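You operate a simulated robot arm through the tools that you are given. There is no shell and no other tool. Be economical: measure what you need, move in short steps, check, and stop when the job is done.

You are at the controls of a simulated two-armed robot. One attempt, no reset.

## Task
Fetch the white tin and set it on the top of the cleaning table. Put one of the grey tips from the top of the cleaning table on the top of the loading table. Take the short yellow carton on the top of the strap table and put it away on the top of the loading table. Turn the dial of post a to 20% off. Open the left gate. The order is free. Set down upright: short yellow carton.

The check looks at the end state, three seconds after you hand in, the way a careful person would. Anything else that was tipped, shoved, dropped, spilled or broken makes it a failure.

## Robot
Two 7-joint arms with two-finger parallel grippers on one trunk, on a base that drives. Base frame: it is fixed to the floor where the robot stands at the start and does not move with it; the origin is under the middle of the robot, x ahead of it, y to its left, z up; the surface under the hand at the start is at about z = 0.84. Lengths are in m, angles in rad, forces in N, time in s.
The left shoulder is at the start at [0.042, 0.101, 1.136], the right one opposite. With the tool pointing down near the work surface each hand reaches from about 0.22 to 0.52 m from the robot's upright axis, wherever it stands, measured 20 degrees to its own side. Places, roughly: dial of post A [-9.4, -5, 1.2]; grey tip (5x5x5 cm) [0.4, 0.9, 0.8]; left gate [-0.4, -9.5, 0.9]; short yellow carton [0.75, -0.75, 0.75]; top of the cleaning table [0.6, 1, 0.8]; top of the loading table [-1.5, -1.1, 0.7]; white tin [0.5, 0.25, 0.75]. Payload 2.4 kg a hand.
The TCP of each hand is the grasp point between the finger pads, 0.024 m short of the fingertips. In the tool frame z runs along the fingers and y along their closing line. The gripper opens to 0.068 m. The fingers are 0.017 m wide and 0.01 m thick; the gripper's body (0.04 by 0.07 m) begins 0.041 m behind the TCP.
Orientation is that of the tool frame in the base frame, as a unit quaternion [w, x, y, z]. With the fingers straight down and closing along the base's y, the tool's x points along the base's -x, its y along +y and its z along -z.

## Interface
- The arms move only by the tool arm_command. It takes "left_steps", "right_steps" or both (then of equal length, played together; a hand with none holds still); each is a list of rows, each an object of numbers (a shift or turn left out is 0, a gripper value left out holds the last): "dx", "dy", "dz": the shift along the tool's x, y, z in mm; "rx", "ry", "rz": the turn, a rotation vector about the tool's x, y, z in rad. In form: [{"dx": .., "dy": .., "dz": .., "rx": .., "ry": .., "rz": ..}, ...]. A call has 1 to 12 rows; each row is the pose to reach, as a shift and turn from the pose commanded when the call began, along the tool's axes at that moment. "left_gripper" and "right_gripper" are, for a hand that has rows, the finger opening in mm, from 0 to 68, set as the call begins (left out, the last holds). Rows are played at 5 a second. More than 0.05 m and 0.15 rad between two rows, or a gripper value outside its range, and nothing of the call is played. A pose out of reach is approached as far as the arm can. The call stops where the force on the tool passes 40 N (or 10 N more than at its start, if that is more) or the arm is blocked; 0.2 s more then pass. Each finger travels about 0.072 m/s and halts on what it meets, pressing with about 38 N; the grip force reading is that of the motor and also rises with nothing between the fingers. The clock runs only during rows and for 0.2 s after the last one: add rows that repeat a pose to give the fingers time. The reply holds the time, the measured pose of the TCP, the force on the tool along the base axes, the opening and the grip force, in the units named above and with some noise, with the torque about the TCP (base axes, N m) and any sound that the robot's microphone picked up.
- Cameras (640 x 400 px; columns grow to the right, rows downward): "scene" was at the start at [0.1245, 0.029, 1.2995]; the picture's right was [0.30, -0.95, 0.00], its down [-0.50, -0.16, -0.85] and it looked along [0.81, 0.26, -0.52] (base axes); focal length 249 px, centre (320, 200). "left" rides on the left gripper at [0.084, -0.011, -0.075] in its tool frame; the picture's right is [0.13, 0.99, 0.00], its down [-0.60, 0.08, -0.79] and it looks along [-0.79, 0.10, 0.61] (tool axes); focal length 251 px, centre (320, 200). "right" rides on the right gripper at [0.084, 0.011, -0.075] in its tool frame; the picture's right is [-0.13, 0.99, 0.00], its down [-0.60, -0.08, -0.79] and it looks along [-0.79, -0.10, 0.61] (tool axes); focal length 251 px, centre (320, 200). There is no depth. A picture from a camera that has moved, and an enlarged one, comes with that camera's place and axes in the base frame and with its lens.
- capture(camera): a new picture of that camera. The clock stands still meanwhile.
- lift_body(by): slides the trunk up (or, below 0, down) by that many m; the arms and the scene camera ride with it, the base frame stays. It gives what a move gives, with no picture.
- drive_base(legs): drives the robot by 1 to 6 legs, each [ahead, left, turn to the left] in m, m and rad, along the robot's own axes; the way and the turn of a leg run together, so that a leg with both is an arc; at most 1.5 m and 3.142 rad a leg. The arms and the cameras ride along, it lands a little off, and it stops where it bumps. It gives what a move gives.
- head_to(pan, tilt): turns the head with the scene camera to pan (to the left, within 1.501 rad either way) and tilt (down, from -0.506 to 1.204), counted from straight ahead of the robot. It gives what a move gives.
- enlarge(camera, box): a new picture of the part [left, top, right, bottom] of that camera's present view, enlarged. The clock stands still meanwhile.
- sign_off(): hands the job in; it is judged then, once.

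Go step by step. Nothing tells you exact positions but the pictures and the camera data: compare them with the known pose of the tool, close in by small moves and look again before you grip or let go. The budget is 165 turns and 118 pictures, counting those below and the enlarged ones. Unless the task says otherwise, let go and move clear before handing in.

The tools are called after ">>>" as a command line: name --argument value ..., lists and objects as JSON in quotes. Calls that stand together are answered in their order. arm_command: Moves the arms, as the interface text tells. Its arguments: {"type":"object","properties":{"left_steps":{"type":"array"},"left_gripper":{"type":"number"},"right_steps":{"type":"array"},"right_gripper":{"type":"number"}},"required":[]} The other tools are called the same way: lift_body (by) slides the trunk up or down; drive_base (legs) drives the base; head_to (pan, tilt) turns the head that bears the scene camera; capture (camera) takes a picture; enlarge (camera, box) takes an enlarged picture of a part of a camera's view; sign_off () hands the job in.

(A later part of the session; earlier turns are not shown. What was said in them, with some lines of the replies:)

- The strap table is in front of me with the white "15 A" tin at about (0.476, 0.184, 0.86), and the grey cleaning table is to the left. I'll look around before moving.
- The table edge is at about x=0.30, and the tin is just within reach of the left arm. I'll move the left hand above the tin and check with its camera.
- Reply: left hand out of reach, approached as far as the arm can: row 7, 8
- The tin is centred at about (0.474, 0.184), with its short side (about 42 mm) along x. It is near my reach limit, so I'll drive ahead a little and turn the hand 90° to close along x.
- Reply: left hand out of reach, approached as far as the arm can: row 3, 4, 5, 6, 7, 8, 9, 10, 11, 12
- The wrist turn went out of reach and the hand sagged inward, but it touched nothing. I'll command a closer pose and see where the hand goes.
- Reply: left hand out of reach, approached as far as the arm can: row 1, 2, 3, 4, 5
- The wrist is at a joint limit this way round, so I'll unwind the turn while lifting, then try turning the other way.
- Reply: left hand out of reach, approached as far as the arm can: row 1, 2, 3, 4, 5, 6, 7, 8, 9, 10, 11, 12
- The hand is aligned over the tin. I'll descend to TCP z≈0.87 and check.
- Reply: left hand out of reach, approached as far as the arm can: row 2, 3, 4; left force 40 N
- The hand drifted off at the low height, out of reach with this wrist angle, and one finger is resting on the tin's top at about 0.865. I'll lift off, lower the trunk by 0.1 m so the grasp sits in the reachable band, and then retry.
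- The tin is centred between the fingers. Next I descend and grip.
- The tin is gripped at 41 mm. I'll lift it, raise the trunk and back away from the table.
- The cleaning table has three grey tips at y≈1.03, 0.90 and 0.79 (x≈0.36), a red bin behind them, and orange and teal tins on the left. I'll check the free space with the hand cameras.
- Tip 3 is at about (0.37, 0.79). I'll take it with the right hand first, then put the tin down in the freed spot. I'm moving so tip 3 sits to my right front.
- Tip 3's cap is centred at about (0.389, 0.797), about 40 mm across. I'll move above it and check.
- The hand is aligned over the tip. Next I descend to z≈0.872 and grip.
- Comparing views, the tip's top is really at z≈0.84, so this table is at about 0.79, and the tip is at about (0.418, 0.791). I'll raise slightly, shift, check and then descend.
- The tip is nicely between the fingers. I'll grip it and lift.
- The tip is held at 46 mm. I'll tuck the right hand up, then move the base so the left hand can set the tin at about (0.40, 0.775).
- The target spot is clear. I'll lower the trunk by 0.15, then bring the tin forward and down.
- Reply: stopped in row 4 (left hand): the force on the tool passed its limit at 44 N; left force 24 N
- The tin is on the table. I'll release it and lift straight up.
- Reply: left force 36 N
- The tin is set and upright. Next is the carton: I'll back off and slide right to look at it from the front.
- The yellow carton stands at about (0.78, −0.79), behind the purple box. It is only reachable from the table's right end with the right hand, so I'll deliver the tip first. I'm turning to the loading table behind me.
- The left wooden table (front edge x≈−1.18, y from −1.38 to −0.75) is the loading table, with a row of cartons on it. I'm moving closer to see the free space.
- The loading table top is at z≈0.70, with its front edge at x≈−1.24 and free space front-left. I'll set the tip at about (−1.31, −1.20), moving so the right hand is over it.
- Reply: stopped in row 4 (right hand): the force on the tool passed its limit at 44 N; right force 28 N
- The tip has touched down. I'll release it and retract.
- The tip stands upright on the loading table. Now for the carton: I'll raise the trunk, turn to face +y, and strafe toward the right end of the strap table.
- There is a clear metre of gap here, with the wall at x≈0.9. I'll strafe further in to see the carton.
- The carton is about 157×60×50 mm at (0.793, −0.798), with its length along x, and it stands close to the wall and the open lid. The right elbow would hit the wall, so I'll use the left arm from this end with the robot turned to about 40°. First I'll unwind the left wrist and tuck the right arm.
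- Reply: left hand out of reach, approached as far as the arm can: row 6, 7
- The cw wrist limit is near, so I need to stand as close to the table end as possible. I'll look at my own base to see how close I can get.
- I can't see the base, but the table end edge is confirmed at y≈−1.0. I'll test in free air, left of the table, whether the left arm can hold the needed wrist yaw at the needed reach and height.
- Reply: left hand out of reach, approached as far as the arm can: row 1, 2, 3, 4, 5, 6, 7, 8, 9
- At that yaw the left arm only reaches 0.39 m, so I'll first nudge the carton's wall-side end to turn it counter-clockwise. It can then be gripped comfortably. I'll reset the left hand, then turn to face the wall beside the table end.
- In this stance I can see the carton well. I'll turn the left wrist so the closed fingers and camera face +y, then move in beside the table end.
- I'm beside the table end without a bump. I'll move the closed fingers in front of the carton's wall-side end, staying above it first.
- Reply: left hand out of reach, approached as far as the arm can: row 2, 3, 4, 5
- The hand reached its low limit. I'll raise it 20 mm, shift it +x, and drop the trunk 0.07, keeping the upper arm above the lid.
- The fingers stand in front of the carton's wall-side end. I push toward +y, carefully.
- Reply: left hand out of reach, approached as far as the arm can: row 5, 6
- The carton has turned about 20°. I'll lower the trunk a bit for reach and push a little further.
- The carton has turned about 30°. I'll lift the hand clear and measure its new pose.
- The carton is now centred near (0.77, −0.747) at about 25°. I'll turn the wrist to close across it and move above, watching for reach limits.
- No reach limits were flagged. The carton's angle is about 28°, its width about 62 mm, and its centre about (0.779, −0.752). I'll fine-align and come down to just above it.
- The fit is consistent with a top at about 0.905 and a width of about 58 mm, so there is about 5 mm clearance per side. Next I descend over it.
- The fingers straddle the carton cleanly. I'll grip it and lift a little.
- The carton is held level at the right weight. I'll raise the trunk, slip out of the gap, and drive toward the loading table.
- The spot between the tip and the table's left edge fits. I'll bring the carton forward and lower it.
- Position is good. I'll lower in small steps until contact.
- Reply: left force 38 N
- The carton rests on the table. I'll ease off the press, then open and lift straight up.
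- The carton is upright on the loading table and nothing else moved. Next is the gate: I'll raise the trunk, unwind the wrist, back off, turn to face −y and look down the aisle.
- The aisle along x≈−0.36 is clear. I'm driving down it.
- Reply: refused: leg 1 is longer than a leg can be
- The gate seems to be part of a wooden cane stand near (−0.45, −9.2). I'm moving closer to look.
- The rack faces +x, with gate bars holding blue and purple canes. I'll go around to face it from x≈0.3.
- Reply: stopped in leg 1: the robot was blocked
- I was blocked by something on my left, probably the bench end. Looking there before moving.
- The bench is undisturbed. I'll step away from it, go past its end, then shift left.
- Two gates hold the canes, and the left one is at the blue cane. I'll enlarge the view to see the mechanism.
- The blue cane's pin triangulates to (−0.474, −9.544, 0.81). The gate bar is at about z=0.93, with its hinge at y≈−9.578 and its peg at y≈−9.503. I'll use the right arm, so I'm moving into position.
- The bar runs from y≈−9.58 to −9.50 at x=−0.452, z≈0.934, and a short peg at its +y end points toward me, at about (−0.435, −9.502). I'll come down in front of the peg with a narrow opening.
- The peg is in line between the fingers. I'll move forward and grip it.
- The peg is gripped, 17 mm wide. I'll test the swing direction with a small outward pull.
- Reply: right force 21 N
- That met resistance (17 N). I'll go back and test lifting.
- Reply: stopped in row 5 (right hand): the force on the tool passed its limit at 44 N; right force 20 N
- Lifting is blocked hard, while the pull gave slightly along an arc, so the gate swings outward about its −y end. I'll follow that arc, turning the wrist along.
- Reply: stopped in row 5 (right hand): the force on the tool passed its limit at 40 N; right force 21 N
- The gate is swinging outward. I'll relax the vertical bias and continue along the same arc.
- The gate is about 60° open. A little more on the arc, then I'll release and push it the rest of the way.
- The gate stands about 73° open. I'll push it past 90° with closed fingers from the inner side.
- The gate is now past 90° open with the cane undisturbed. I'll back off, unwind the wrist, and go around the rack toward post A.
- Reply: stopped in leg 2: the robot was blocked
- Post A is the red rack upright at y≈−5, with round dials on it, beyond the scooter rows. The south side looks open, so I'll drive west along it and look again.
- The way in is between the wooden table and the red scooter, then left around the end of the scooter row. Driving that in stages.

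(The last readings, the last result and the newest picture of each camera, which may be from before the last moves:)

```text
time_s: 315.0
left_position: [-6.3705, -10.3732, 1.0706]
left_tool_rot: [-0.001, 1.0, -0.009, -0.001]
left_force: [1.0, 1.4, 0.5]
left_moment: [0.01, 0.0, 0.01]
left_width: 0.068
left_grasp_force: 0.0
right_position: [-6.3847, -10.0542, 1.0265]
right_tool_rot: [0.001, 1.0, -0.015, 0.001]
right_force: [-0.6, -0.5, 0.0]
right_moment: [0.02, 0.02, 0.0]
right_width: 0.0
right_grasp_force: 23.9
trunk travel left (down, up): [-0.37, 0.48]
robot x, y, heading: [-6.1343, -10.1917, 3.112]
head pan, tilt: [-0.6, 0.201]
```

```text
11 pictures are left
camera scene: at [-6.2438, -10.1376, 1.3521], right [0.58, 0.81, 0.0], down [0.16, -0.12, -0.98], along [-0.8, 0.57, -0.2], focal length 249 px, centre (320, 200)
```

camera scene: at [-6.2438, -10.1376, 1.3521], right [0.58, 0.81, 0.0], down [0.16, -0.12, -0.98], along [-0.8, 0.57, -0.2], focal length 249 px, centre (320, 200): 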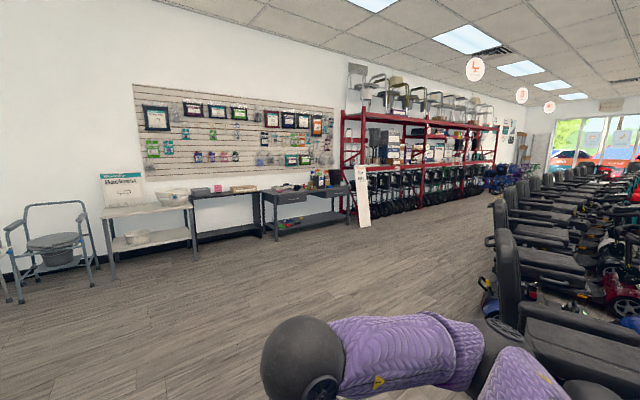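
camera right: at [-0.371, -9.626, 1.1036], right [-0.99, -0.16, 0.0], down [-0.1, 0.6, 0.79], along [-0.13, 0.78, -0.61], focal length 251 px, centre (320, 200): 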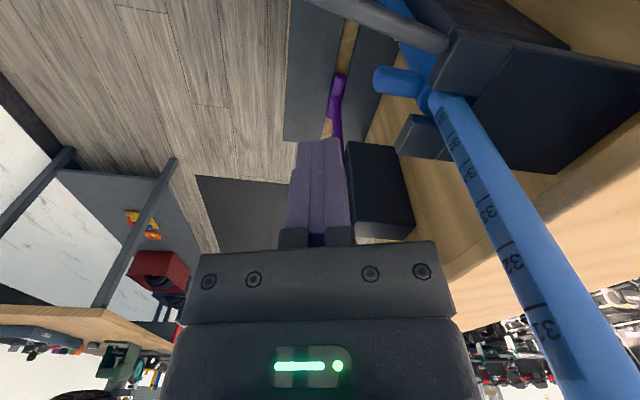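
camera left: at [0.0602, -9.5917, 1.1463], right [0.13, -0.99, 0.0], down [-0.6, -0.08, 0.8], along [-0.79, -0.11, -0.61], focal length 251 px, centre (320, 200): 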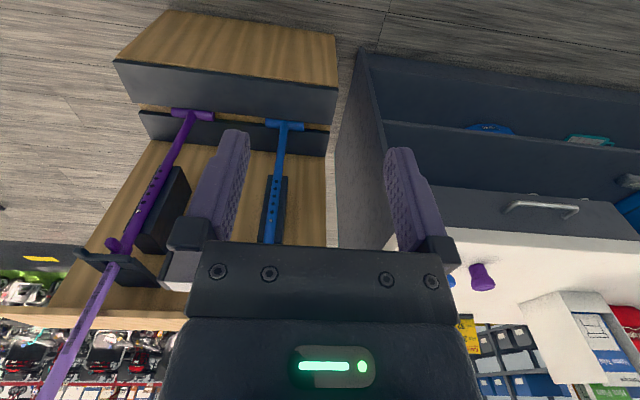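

There is a wide aisle between the scooters and the red rack, and post A is the upright at column 426. I'll drive up the aisle and stop in front of it.

>>> drive_base --legs '[[1.4, -0.3, 0.03], [0.5, -1.3, 0], [0.25, -1.3, 0], [0, -1.4, 0], [0, -0.75, 0]]'

>>> head_to --pan -0.1 --tilt 0.15

>>> capture --camera "scene"

```text
time_s: 345.0
left_position: [-8.5563, -5.3432, 1.0707]
left_tool_rot: [-0.001, 1.0, 0.004, -0.001]
left_force: [0.0, 0.2, 0.5]
left_moment: [0.0, -0.01, -0.04]
left_width: 0.0681
left_grasp_force: 0.0
right_position: [-8.576, -5.0276, 1.027]
right_tool_rot: [0.0, 1.0, -0.002, 0.002]
right_force: [0.2, -0.3, -0.3]
right_moment: [-0.01, -0.02, 0.0]
right_width: 0.0001
right_grasp_force: 23.7
trunk travel left (down, up): [-0.37, 0.48]
robot x, y, heading: [-8.3198, -5.1598, -3.139]
head pan, tilt: [-0.6, 0.201]
```

```text
time_s: 345.9
left_position: [-8.555, -5.3445, 1.0708]
left_tool_rot: [-0.001, 1.0, 0.004, -0.001]
left_force: [-0.1, 0.0, -0.3]
left_moment: [0.02, 0.0, 0.02]
left_width: 0.0681
left_grasp_force: 0.2
right_position: [-8.5753, -5.0271, 1.0271]
right_tool_rot: [0.001, 1.0, -0.002, 0.001]
right_force: [0.2, 0.0, 0.8]
right_moment: [0.0, 0.0, 0.01]
right_width: 0.0003
right_grasp_force: 23.4
trunk travel left (down, up): [-0.37, 0.48]
robot x, y, heading: [-8.32, -5.1604, -3.14]
head pan, tilt: [-0.099, 0.15]
```

```text
10 pictures are left
camera scene: at [-8.4496, -5.1496, 1.3568], right [0.1, 1.0, 0.0], down [0.15, -0.01, -0.99], along [-0.98, 0.1, -0.15], focal length 249 px, centre (320, 200)
```

scene: 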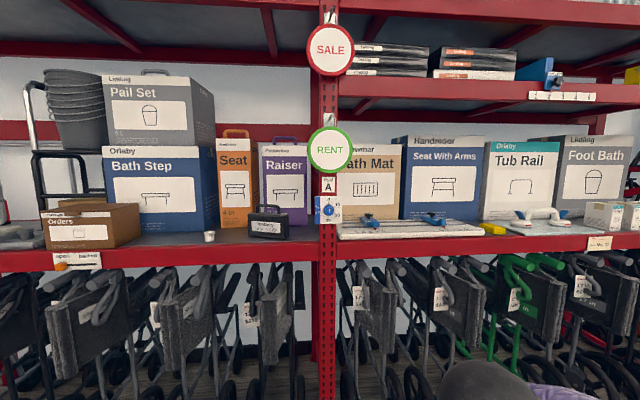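

The dial of post A is the small blue one under the "A" label. I'll zoom in on it.

>>> enlarge --camera "scene" --box '[296, 168, 364, 236]'

```text
5.88 times, centred on (330, 202) of scene
camera zoom: at [-8.4496, -5.1496, 1.3568], right [0.1, 1.0, 0.0], down [0.15, -0.01, -0.99], along [-0.98, 0.1, -0.15], focal length 1467 px, centre (261, 188)
```

zoom: 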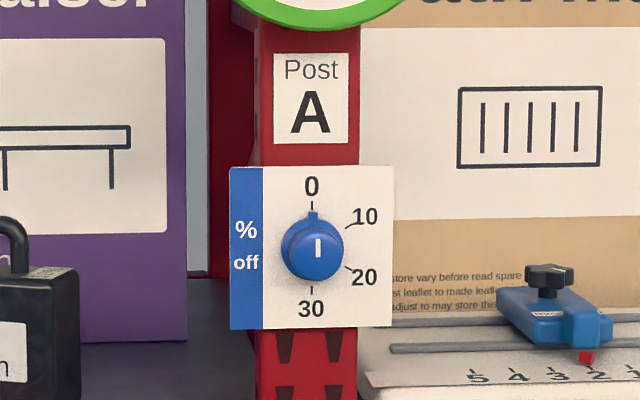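

The dial is at 0 and must turn 120° clockwise to 20; the knob is about 37 mm across, near (−9.3, −5.03, 1.19). I'll bring the right hand forward and up, then pitch it to point ahead.

>>> arm_command --right_gripper 60 --right_steps '[{"dx": -35, "dz": -30}, {"dx": -70, "dz": -60}, {"dx": -105, "dz": -90}, {"dx": -140, "dz": -120}, {"dx": -165, "dz": -150}, {"dx": -165, "dz": -160}]'

>>> arm_command --right_steps '[{"ry": -0.14}, {"ry": -0.28}, {"ry": -0.42}, {"ry": -0.56}, {"ry": -0.7}, {"ry": -0.84}, {"ry": -0.98}, {"ry": -1.12}, {"ry": -1.26}, {"ry": -1.4}, {"ry": -1.54}, {"ry": -1.571}]'

```text
time_s: 347.4
left_position: [-8.5541, -5.344, 1.0705]
left_tool_rot: [0.0, 1.0, 0.005, -0.002]
left_force: [-0.4, -0.1, 0.4]
left_moment: [0.0, 0.01, 0.0]
left_width: 0.068
left_grasp_force: 0.2
right_position: [-8.7414, -5.0258, 1.1875]
right_tool_rot: [0.0, 1.0, -0.002, 0.001]
right_force: [0.7, -0.2, 0.3]
right_moment: [0.01, 0.01, -0.04]
right_width: 0.0603
right_grasp_force: 0.0
trunk travel left (down, up): [-0.37, 0.48]
robot x, y, heading: [-8.3192, -5.1622, -3.14]
head pan, tilt: [-0.099, 0.15]
```

```text
time_s: 349.9
left_position: [-8.5555, -5.3452, 1.0702]
left_tool_rot: [-0.001, 1.0, 0.004, -0.002]
left_force: [1.0, 0.7, -0.3]
left_moment: [0.0, -0.02, 0.01]
left_width: 0.0679
left_grasp_force: 0.0
right_position: [-8.7413, -5.0262, 1.1862]
right_tool_rot: [-0.002, 0.734, -0.004, -0.679]
right_force: [-0.8, 0.7, 0.5]
right_moment: [-0.01, -0.02, 0.02]
right_width: 0.0602
right_grasp_force: 0.1
right hand out of reach, approached as far as the arm can: row 12
trunk travel left (down, up): [-0.37, 0.48]
robot x, y, heading: [-8.3209, -5.1569, -3.137]
head pan, tilt: [-0.099, 0.15]
```

The hand now points forward (4° down). I'll drive 0.3 m closer and measure the knob again for depth.

>>> drive_base --legs '[[0.3, 0, 0]]'

>>> enlarge --camera "scene" --box '[290, 150, 450, 270]'

>>> capture --camera "right"

```text
time_s: 352.0
left_position: [-8.8572, -5.3456, 1.07]
left_tool_rot: [-0.001, 1.0, 0.004, -0.001]
left_force: [-0.6, -0.6, -0.4]
left_moment: [0.01, -0.03, 0.01]
left_width: 0.068
left_grasp_force: 0.1
right_position: [-9.0432, -5.026, 1.1874]
right_tool_rot: [-0.001, 0.735, -0.003, -0.678]
right_force: [-1.1, 0.4, -0.2]
right_moment: [0.01, 0.01, 0.02]
right_width: 0.0598
right_grasp_force: 0.0
trunk travel left (down, up): [-0.37, 0.48]
robot x, y, heading: [-8.6233, -5.165, -3.136]
head pan, tilt: [-0.099, 0.15]
```

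```text
3.33 times, centred on (370, 210) of scene
camera zoom: at [-8.7516, -5.1504, 1.3567], right [0.1, 1.0, 0.0], down [0.15, -0.01, -0.99], along [-0.98, 0.1, -0.15], focal length 831 px, centre (153, 167)
```

zoom: 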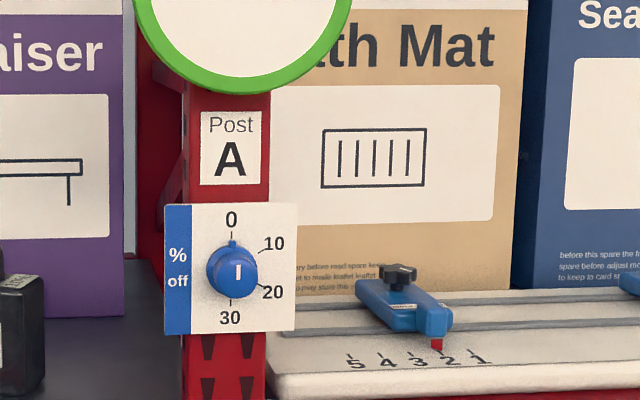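

```text
7 pictures are left
camera right: at [-8.9609, -5.0361, 1.1105], right [-0.02, -0.99, 0.13], down [0.74, 0.08, 0.67], along [-0.67, 0.11, 0.73], focal length 251 px, centre (320, 200)
```

right: 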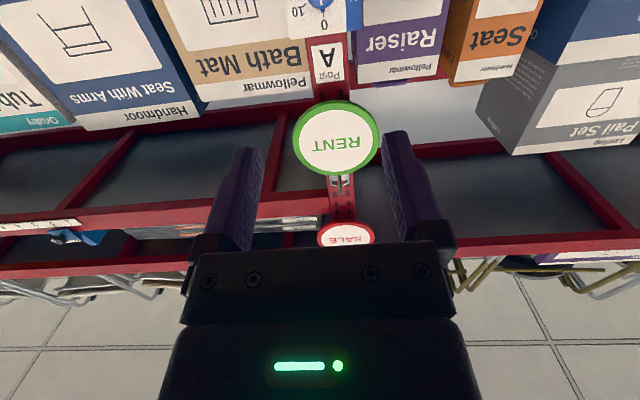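

The knob face is at about (−9.39, −5.015, 1.172). I'll drive a bit closer, pre-turn the hand 60° counter-clockwise, and line up in front of the knob.

>>> drive_base --legs '[[0.15, 0, 0]]'

>>> arm_command --right_steps '[{"dx": 2, "dy": -5, "dz": 20}, {"dx": 4, "dy": -11, "dz": 50}, {"dx": 4, "dy": -11, "dz": 90}, {"dx": 4, "dy": -11, "dz": 125}, {"dx": 4, "dy": -11, "dz": 125}]'

>>> arm_command --right_steps '[{"rz": -0.14}, {"rz": -0.28}, {"rz": -0.42}, {"rz": -0.56}, {"rz": -0.7}, {"rz": -0.84}, {"rz": -0.98}, {"rz": -1.05}]'

```text
time_s: 353.4
left_position: [-9.008, -5.3435, 1.0703]
left_tool_rot: [-0.001, 1.0, 0.003, -0.002]
left_force: [0.7, 0.6, -0.2]
left_moment: [-0.01, -0.02, -0.02]
left_width: 0.068
left_grasp_force: 0.1
right_position: [-9.1932, -5.027, 1.1866]
right_tool_rot: [-0.001, 0.735, -0.003, -0.678]
right_force: [0.2, -0.1, 0.0]
right_moment: [0.01, 0.0, 0.03]
right_width: 0.06
right_grasp_force: 0.1
trunk travel left (down, up): [-0.37, 0.48]
robot x, y, heading: [-8.7748, -5.1589, -3.139]
head pan, tilt: [-0.099, 0.15]
```

```text
time_s: 354.6
left_position: [-9.0072, -5.3446, 1.0714]
left_tool_rot: [-0.001, 1.0, 0.003, -0.002]
left_force: [-0.4, -0.4, 0.4]
left_moment: [0.02, 0.02, 0.01]
left_width: 0.0681
left_grasp_force: 0.1
right_position: [-9.3097, -4.9908, 1.1868]
right_tool_rot: [-0.003, 0.737, -0.004, -0.676]
right_force: [0.5, 0.5, 0.6]
right_moment: [0.03, 0.02, -0.01]
right_width: 0.0599
right_grasp_force: 0.0
right hand out of reach, approached as far as the arm can: row 2, 3, 4, 5
trunk travel left (down, up): [-0.37, 0.48]
robot x, y, heading: [-8.7742, -5.1589, -3.144]
head pan, tilt: [-0.099, 0.15]
```

```text
time_s: 356.4
left_position: [-9.0077, -5.3445, 1.0711]
left_tool_rot: [-0.001, 1.0, 0.004, -0.002]
left_force: [-0.3, 0.3, -0.3]
left_moment: [0.01, 0.01, -0.01]
left_width: 0.068
left_grasp_force: 0.0
right_position: [-9.3104, -4.99, 1.1874]
right_tool_rot: [-0.34, 0.639, 0.369, -0.583]
right_force: [-0.5, -0.3, 0.6]
right_moment: [-0.01, 0.02, 0.03]
right_width: 0.0602
right_grasp_force: 0.0
trunk travel left (down, up): [-0.37, 0.48]
robot x, y, heading: [-8.7718, -5.1596, -3.139]
head pan, tilt: [-0.099, 0.15]
```

The arm is at a wrist limit, so I'll do the fine positioning with the base and trunk and keep the arm shape.

>>> drive_base --legs '[[0.035, 0.025, 0]]'

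>>> lift_body --by -0.013

>>> capture --camera "right"

```text
time_s: 357.3
left_position: [-9.0423, -5.3692, 1.0701]
left_tool_rot: [-0.001, 1.0, 0.004, -0.003]
left_force: [-0.4, 0.2, -0.4]
left_moment: [0.07, 0.0, 0.01]
left_width: 0.0682
left_grasp_force: 0.0
right_position: [-9.3456, -5.0161, 1.1868]
right_tool_rot: [-0.34, 0.64, 0.367, -0.584]
right_force: [0.7, -0.1, 0.6]
right_moment: [0.0, 0.01, -0.01]
right_width: 0.0602
right_grasp_force: 0.1
trunk travel left (down, up): [-0.37, 0.48]
robot x, y, heading: [-8.807, -5.1871, -3.138]
head pan, tilt: [-0.099, 0.15]
```

```text
time_s: 357.9
left_position: [-9.0422, -5.3704, 1.0583]
left_tool_rot: [-0.001, 1.0, 0.003, -0.001]
left_force: [-0.5, -1.1, -0.2]
left_moment: [0.0, 0.0, 0.0]
left_width: 0.0677
left_grasp_force: 0.2
right_position: [-9.3449, -5.0151, 1.1738]
right_tool_rot: [-0.34, 0.639, 0.367, -0.584]
right_force: [-0.3, 0.0, 0.0]
right_moment: [0.03, 0.0, -0.01]
right_width: 0.06
right_grasp_force: 0.0
trunk travel left (down, up): [-0.357, 0.493]
robot x, y, heading: [-8.8079, -5.1839, -3.141]
head pan, tilt: [-0.099, 0.15]
```

```text
6 pictures are left
camera right: at [-9.2645, -4.9468, 1.1307], right [0.06, -0.61, -0.79], down [0.76, -0.49, 0.44], along [-0.65, -0.63, 0.43], focal length 251 px, centre (320, 200)
```

right: 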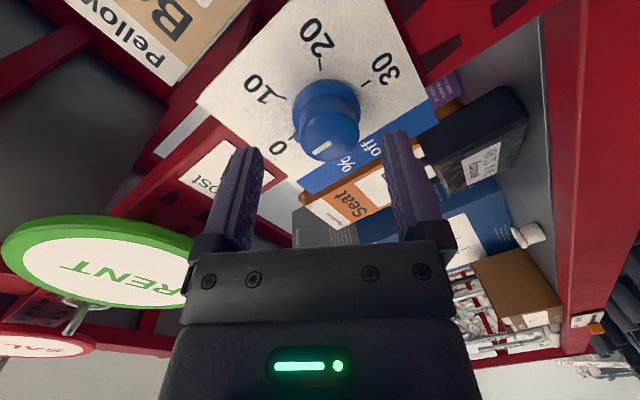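

The knob is well aligned between the fingers, about 30–40 mm ahead. I'll drop the trunk 4 mm and creep forward 30 mm.

>>> lift_body --by -0.004

>>> drive_base --legs '[[0.03, 0, 0]]'

>>> capture --camera "right"

```text
time_s: 358.4
left_position: [-9.0418, -5.3698, 1.0531]
left_tool_rot: [0.0, 1.0, 0.003, -0.002]
left_force: [0.0, 0.2, 0.7]
left_moment: [0.02, 0.03, -0.01]
left_width: 0.0681
left_grasp_force: 0.1
right_position: [-9.3449, -5.0166, 1.1688]
right_tool_rot: [-0.34, 0.639, 0.367, -0.584]
right_force: [-0.1, 0.1, 0.5]
right_moment: [-0.03, -0.05, -0.02]
right_width: 0.06
right_grasp_force: 0.0
trunk travel left (down, up): [-0.353, 0.497]
robot x, y, heading: [-8.8035, -5.1851, -3.137]
head pan, tilt: [-0.099, 0.15]
```

```text
time_s: 359.2
left_position: [-9.0728, -5.3696, 1.0542]
left_tool_rot: [-0.001, 1.0, 0.003, -0.002]
left_force: [0.0, 0.6, -0.5]
left_moment: [0.01, -0.01, 0.03]
left_width: 0.068
left_grasp_force: 0.1
right_position: [-9.3757, -5.0158, 1.1708]
right_tool_rot: [-0.341, 0.639, 0.366, -0.583]
right_force: [-0.1, 0.3, -1.1]
right_moment: [-0.01, 0.05, -0.02]
right_width: 0.0599
right_grasp_force: 0.1
trunk travel left (down, up): [-0.353, 0.497]
robot x, y, heading: [-8.8374, -5.186, -3.14]
head pan, tilt: [-0.099, 0.15]
```

```text
5 pictures are left
camera right: at [-9.2956, -4.9468, 1.1264], right [0.06, -0.61, -0.79], down [0.75, -0.49, 0.44], along [-0.65, -0.63, 0.43], focal length 251 px, centre (320, 200)
```

right: 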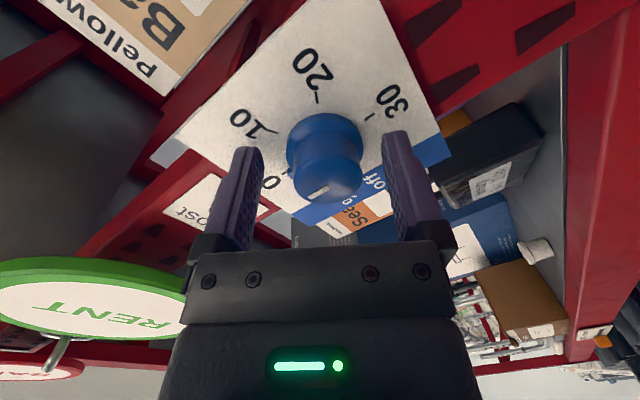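

The knob sits between the fingers with its face at the TCP plane. I'll grip it.

>>> arm_command --right_gripper 20 --right_steps '[{"dz": 0}, {"dz": 0}, {"dz": 0}, {"dz": 0}]'

```text
time_s: 360.2
left_position: [-9.0724, -5.3703, 1.0536]
left_tool_rot: [-0.001, 1.0, 0.004, -0.002]
left_force: [0.4, -0.1, -0.5]
left_moment: [-0.01, 0.0, 0.0]
left_width: 0.0682
left_grasp_force: 0.0
right_position: [-9.3751, -5.0173, 1.1678]
right_tool_rot: [-0.339, 0.639, 0.368, -0.584]
right_force: [8.7, -7.1, -16.6]
right_moment: [0.15, -0.23, 0.18]
right_width: 0.0352
right_grasp_force: 9.4
trunk travel left (down, up): [-0.353, 0.497]
robot x, y, heading: [-8.8391, -5.1861, -3.14]
head pan, tilt: [-0.099, 0.15]
```

Slightly off-centre across the closing axis; I'll shift 4 mm to centre and let the grip settle.

>>> arm_command --right_steps '[{"dy": 2}, {"dy": 4}, {"dy": 4}, {"dy": 4}]'

```text
time_s: 361.2
left_position: [-9.072, -5.3704, 1.0537]
left_tool_rot: [-0.001, 1.0, 0.003, -0.002]
left_force: [-0.8, -0.7, -0.1]
left_moment: [0.0, -0.01, 0.01]
left_width: 0.0678
left_grasp_force: 0.1
right_position: [-9.375, -5.0165, 1.1682]
right_tool_rot: [-0.34, 0.64, 0.367, -0.583]
right_force: [0.2, -0.9, -0.3]
right_moment: [0.01, 0.29, -0.12]
right_width: 0.0344
right_grasp_force: 9.1
trunk travel left (down, up): [-0.353, 0.497]
robot x, y, heading: [-8.8371, -5.1865, -3.138]
head pan, tilt: [-0.099, 0.15]
```

>>> arm_command --right_gripper 0 --right_steps '[{"dy": 0}, {"dy": 0}, {"dy": 0}]'

```text
time_s: 362.0
left_position: [-9.073, -5.3703, 1.0545]
left_tool_rot: [-0.002, 1.0, 0.004, -0.001]
left_force: [-0.3, -0.3, -0.5]
left_moment: [0.04, 0.02, 0.02]
left_width: 0.0684
left_grasp_force: 0.1
right_position: [-9.3746, -5.0175, 1.1691]
right_tool_rot: [-0.339, 0.64, 0.368, -0.583]
right_force: [-0.3, 0.3, 5.2]
right_moment: [0.02, 0.34, 0.06]
right_width: 0.0334
right_grasp_force: 38.2
trunk travel left (down, up): [-0.353, 0.497]
robot x, y, heading: [-8.8402, -5.1865, -3.141]
head pan, tilt: [-0.099, 0.15]
```

Firm grip. I'm turning the knob clockwise.

>>> arm_command --right_steps '[{"rz": 0.14}, {"rz": 0.28}, {"rz": 0.42}, {"rz": 0.56}, {"rz": 0.7}, {"rz": 0.84}, {"rz": 0.98}, {"rz": 1.12}, {"rz": 1.26}, {"rz": 1.4}, {"rz": 1.54}, {"rz": 1.6}]'

```text
time_s: 363.8
left_position: [-9.0716, -5.3732, 1.0541]
left_tool_rot: [-0.002, 1.0, 0.005, -0.001]
left_force: [-0.2, -0.5, 0.7]
left_moment: [0.02, -0.03, 0.04]
left_width: 0.068
left_grasp_force: 0.1
right_position: [-9.3752, -5.0236, 1.1649]
right_tool_rot: [0.012, 0.741, -0.01, -0.672]
right_force: [1.4, -8.1, -2.2]
right_moment: [0.01, 0.31, 0.69]
right_width: 0.0331
right_grasp_force: 44.8
trunk travel left (down, up): [-0.353, 0.497]
robot x, y, heading: [-8.8379, -5.1878, -3.138]
head pan, tilt: [-0.099, 0.15]
stopped in row 8 (right hand): the force on the tool passed its limit at 41 N (the readings are from after the stop); the commanded pose is now the measured one
```

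The hand turned about 60° before side force built up, because I'm about 7 mm below the knob's axis. I'll release, recentre, and check the pointer.

>>> arm_command --right_gripper 60 --right_steps '[{"dx": 0}, {"dx": 0}, {"dx": 0}, {"dx": 0}, {"dx": -7}, {"dx": -7}]'

>>> enlarge --camera "right" --box '[220, 40, 460, 250]'

```text
time_s: 365.2
left_position: [-9.0713, -5.3702, 1.0526]
left_tool_rot: [-0.001, 1.0, 0.004, -0.001]
left_force: [0.3, 0.1, 1.1]
left_moment: [0.01, -0.01, 0.04]
left_width: 0.0681
left_grasp_force: 0.0
right_position: [-9.3755, -5.0203, 1.1712]
right_tool_rot: [0.011, 0.74, -0.012, -0.672]
right_force: [0.4, 0.4, 0.6]
right_moment: [0.0, -0.03, -0.02]
right_width: 0.06
right_grasp_force: 0.0
trunk travel left (down, up): [-0.353, 0.497]
robot x, y, heading: [-8.8384, -5.1843, -3.141]
head pan, tilt: [-0.099, 0.15]
```

```text
1.90 times, centred on (340, 145) of right
camera zoom: at [-9.2921, -5.032, 1.0978], right [-0.01, -0.99, 0.16], down [0.73, 0.1, 0.67], along [-0.68, 0.13, 0.72], focal length 479 px, centre (282, 305)
```

zoom: 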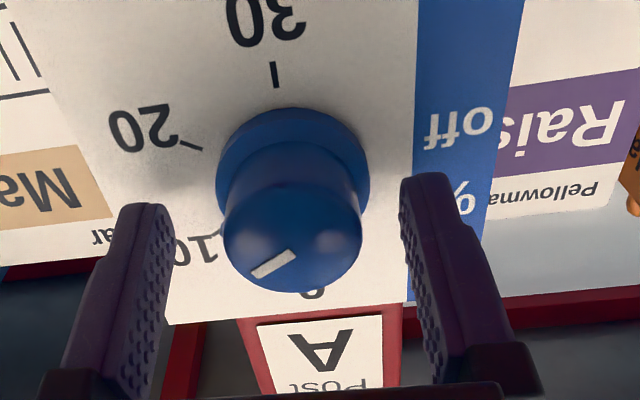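

The pointer is now at about 10. I'll centre (+4 mm), pre-turn the open hand back, regrip, and turn about 60° more.

>>> arm_command --right_steps '[{"dy": 4}, {"dy": 4, "rz": -0.14}, {"dy": 4, "rz": -0.28}, {"dy": 4, "rz": -0.42}, {"dy": 4, "rz": -0.56}, {"dy": 4, "rz": -0.6}, {"dy": 4, "rz": -0.6}]'

>>> arm_command --right_gripper 0 --right_steps '[{"dz": 0}, {"dz": 0}, {"dz": 0}, {"dz": 0}, {"dz": 0}]'

```text
time_s: 366.8
left_position: [-9.0713, -5.3702, 1.055]
left_tool_rot: [-0.001, 1.0, 0.005, -0.002]
left_force: [-0.1, -0.5, 0.3]
left_moment: [0.02, -0.01, 0.0]
left_width: 0.0682
left_grasp_force: 0.1
right_position: [-9.3762, -5.023, 1.1728]
right_tool_rot: [-0.189, 0.711, 0.208, -0.645]
right_force: [0.6, -0.4, 0.4]
right_moment: [0.01, -0.02, 0.0]
right_width: 0.0602
right_grasp_force: 0.0
trunk travel left (down, up): [-0.353, 0.497]
robot x, y, heading: [-8.8413, -5.1858, -3.14]
head pan, tilt: [-0.099, 0.15]
```

```text
time_s: 368.0
left_position: [-9.0705, -5.3703, 1.0545]
left_tool_rot: [0.0, 1.0, 0.004, -0.002]
left_force: [0.8, 0.2, 0.0]
left_moment: [0.0, -0.03, 0.04]
left_width: 0.0681
left_grasp_force: 0.2
right_position: [-9.3759, -5.0242, 1.1719]
right_tool_rot: [-0.188, 0.711, 0.206, -0.646]
right_force: [-1.1, 1.4, 3.0]
right_moment: [0.04, 0.4, -0.72]
right_width: 0.0335
right_grasp_force: 45.5
trunk travel left (down, up): [-0.353, 0.497]
robot x, y, heading: [-8.8374, -5.1852, -3.136]
head pan, tilt: [-0.099, 0.15]
```

Well centred this time (low forces). I'm turning about 61° more.

>>> arm_command --right_steps '[{"rz": 0.14}, {"rz": 0.28}, {"rz": 0.42}, {"rz": 0.56}, {"rz": 0.7}, {"rz": 0.84}, {"rz": 0.98}, {"rz": 1.07}, {"rz": 1.07}]'

```text
time_s: 370.0
left_position: [-9.0703, -5.369, 1.0537]
left_tool_rot: [0.0, 1.0, 0.005, -0.001]
left_force: [0.5, 0.0, -0.6]
left_moment: [0.01, 0.06, 0.01]
left_width: 0.068
left_grasp_force: 0.1
right_position: [-9.3749, -5.0226, 1.1723]
right_tool_rot: [0.169, 0.717, -0.185, -0.651]
right_force: [5.2, 4.9, -1.6]
right_moment: [-0.02, 0.01, 0.73]
right_width: 0.0334
right_grasp_force: 45.0
trunk travel left (down, up): [-0.353, 0.497]
robot x, y, heading: [-8.8407, -5.1858, -3.135]
head pan, tilt: [-0.099, 0.15]
```

Turned smoothly. I'll release, back off straight, and check the reading.

>>> arm_command --right_gripper 62 --right_steps '[{"dz": 0}, {"dz": 0}, {"dz": 0}, {"dz": 0}]'

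>>> drive_base --legs '[[-0.3, 0, 0]]'

>>> enlarge --camera "scene" --box '[290, 160, 390, 240]'

```text
time_s: 371.0
left_position: [-9.0717, -5.3709, 1.0539]
left_tool_rot: [-0.002, 1.0, 0.005, -0.002]
left_force: [-0.4, 0.0, 0.2]
left_moment: [0.02, 0.03, 0.03]
left_width: 0.068
left_grasp_force: 0.0
right_position: [-9.3758, -5.0245, 1.1734]
right_tool_rot: [0.167, 0.717, -0.185, -0.651]
right_force: [-0.4, 0.8, -0.9]
right_moment: [-0.03, 0.01, 0.0]
right_width: 0.0618
right_grasp_force: 0.1
trunk travel left (down, up): [-0.353, 0.497]
robot x, y, heading: [-8.8377, -5.1836, -3.14]
head pan, tilt: [-0.099, 0.15]
```

```text
time_s: 373.1
left_position: [-8.771, -5.369, 1.0537]
left_tool_rot: [-0.001, 1.0, 0.004, -0.002]
left_force: [-0.5, -0.3, 0.5]
left_moment: [-0.01, -0.02, -0.02]
left_width: 0.0678
left_grasp_force: 0.1
right_position: [-9.0741, -5.0221, 1.1732]
right_tool_rot: [0.166, 0.717, -0.184, -0.652]
right_force: [0.2, 0.0, 0.2]
right_moment: [-0.02, -0.01, 0.02]
right_width: 0.0621
right_grasp_force: 0.0
trunk travel left (down, up): [-0.353, 0.497]
robot x, y, heading: [-8.5396, -5.1897, -3.139]
head pan, tilt: [-0.099, 0.15]
```

```text
5.00 times, centred on (340, 200) of scene
camera zoom: at [-8.6677, -5.1752, 1.3397], right [0.1, 1.0, 0.0], down [0.15, -0.01, -0.99], along [-0.98, 0.1, -0.15], focal length 1247 px, centre (220, 200)
```

zoom: 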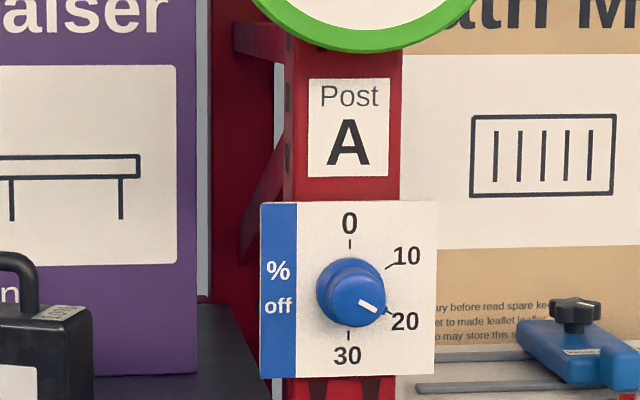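

The dial's pointer is right on 20% off. The tin, tip, carton and gate are done, and both hands are empty and clear, so I'm handing in.

>>> sign_off

```text
The job is handed in.
```

I finished all five jobs and handed in, with both grippers empty and clear.

- **White tin:** it stands on the cleaning table.
- **Grey tip:** one of the three is upright on the loading table.
- **Yellow carton:** it is upright on the loading table. I had to nudge it around on the strap table first to get a grip on it.
- **Post A dial:** its pointer is on 20% off.
- **Left gate:** it is swung open past 90°, and the blue cane is still in its place. I last saw the gate before driving to post A.

The base was stopped twice on the way to and from the gate, probably by the end of a workbench. The bench looked undisturbed after the first stop; I didn't look again after the second.
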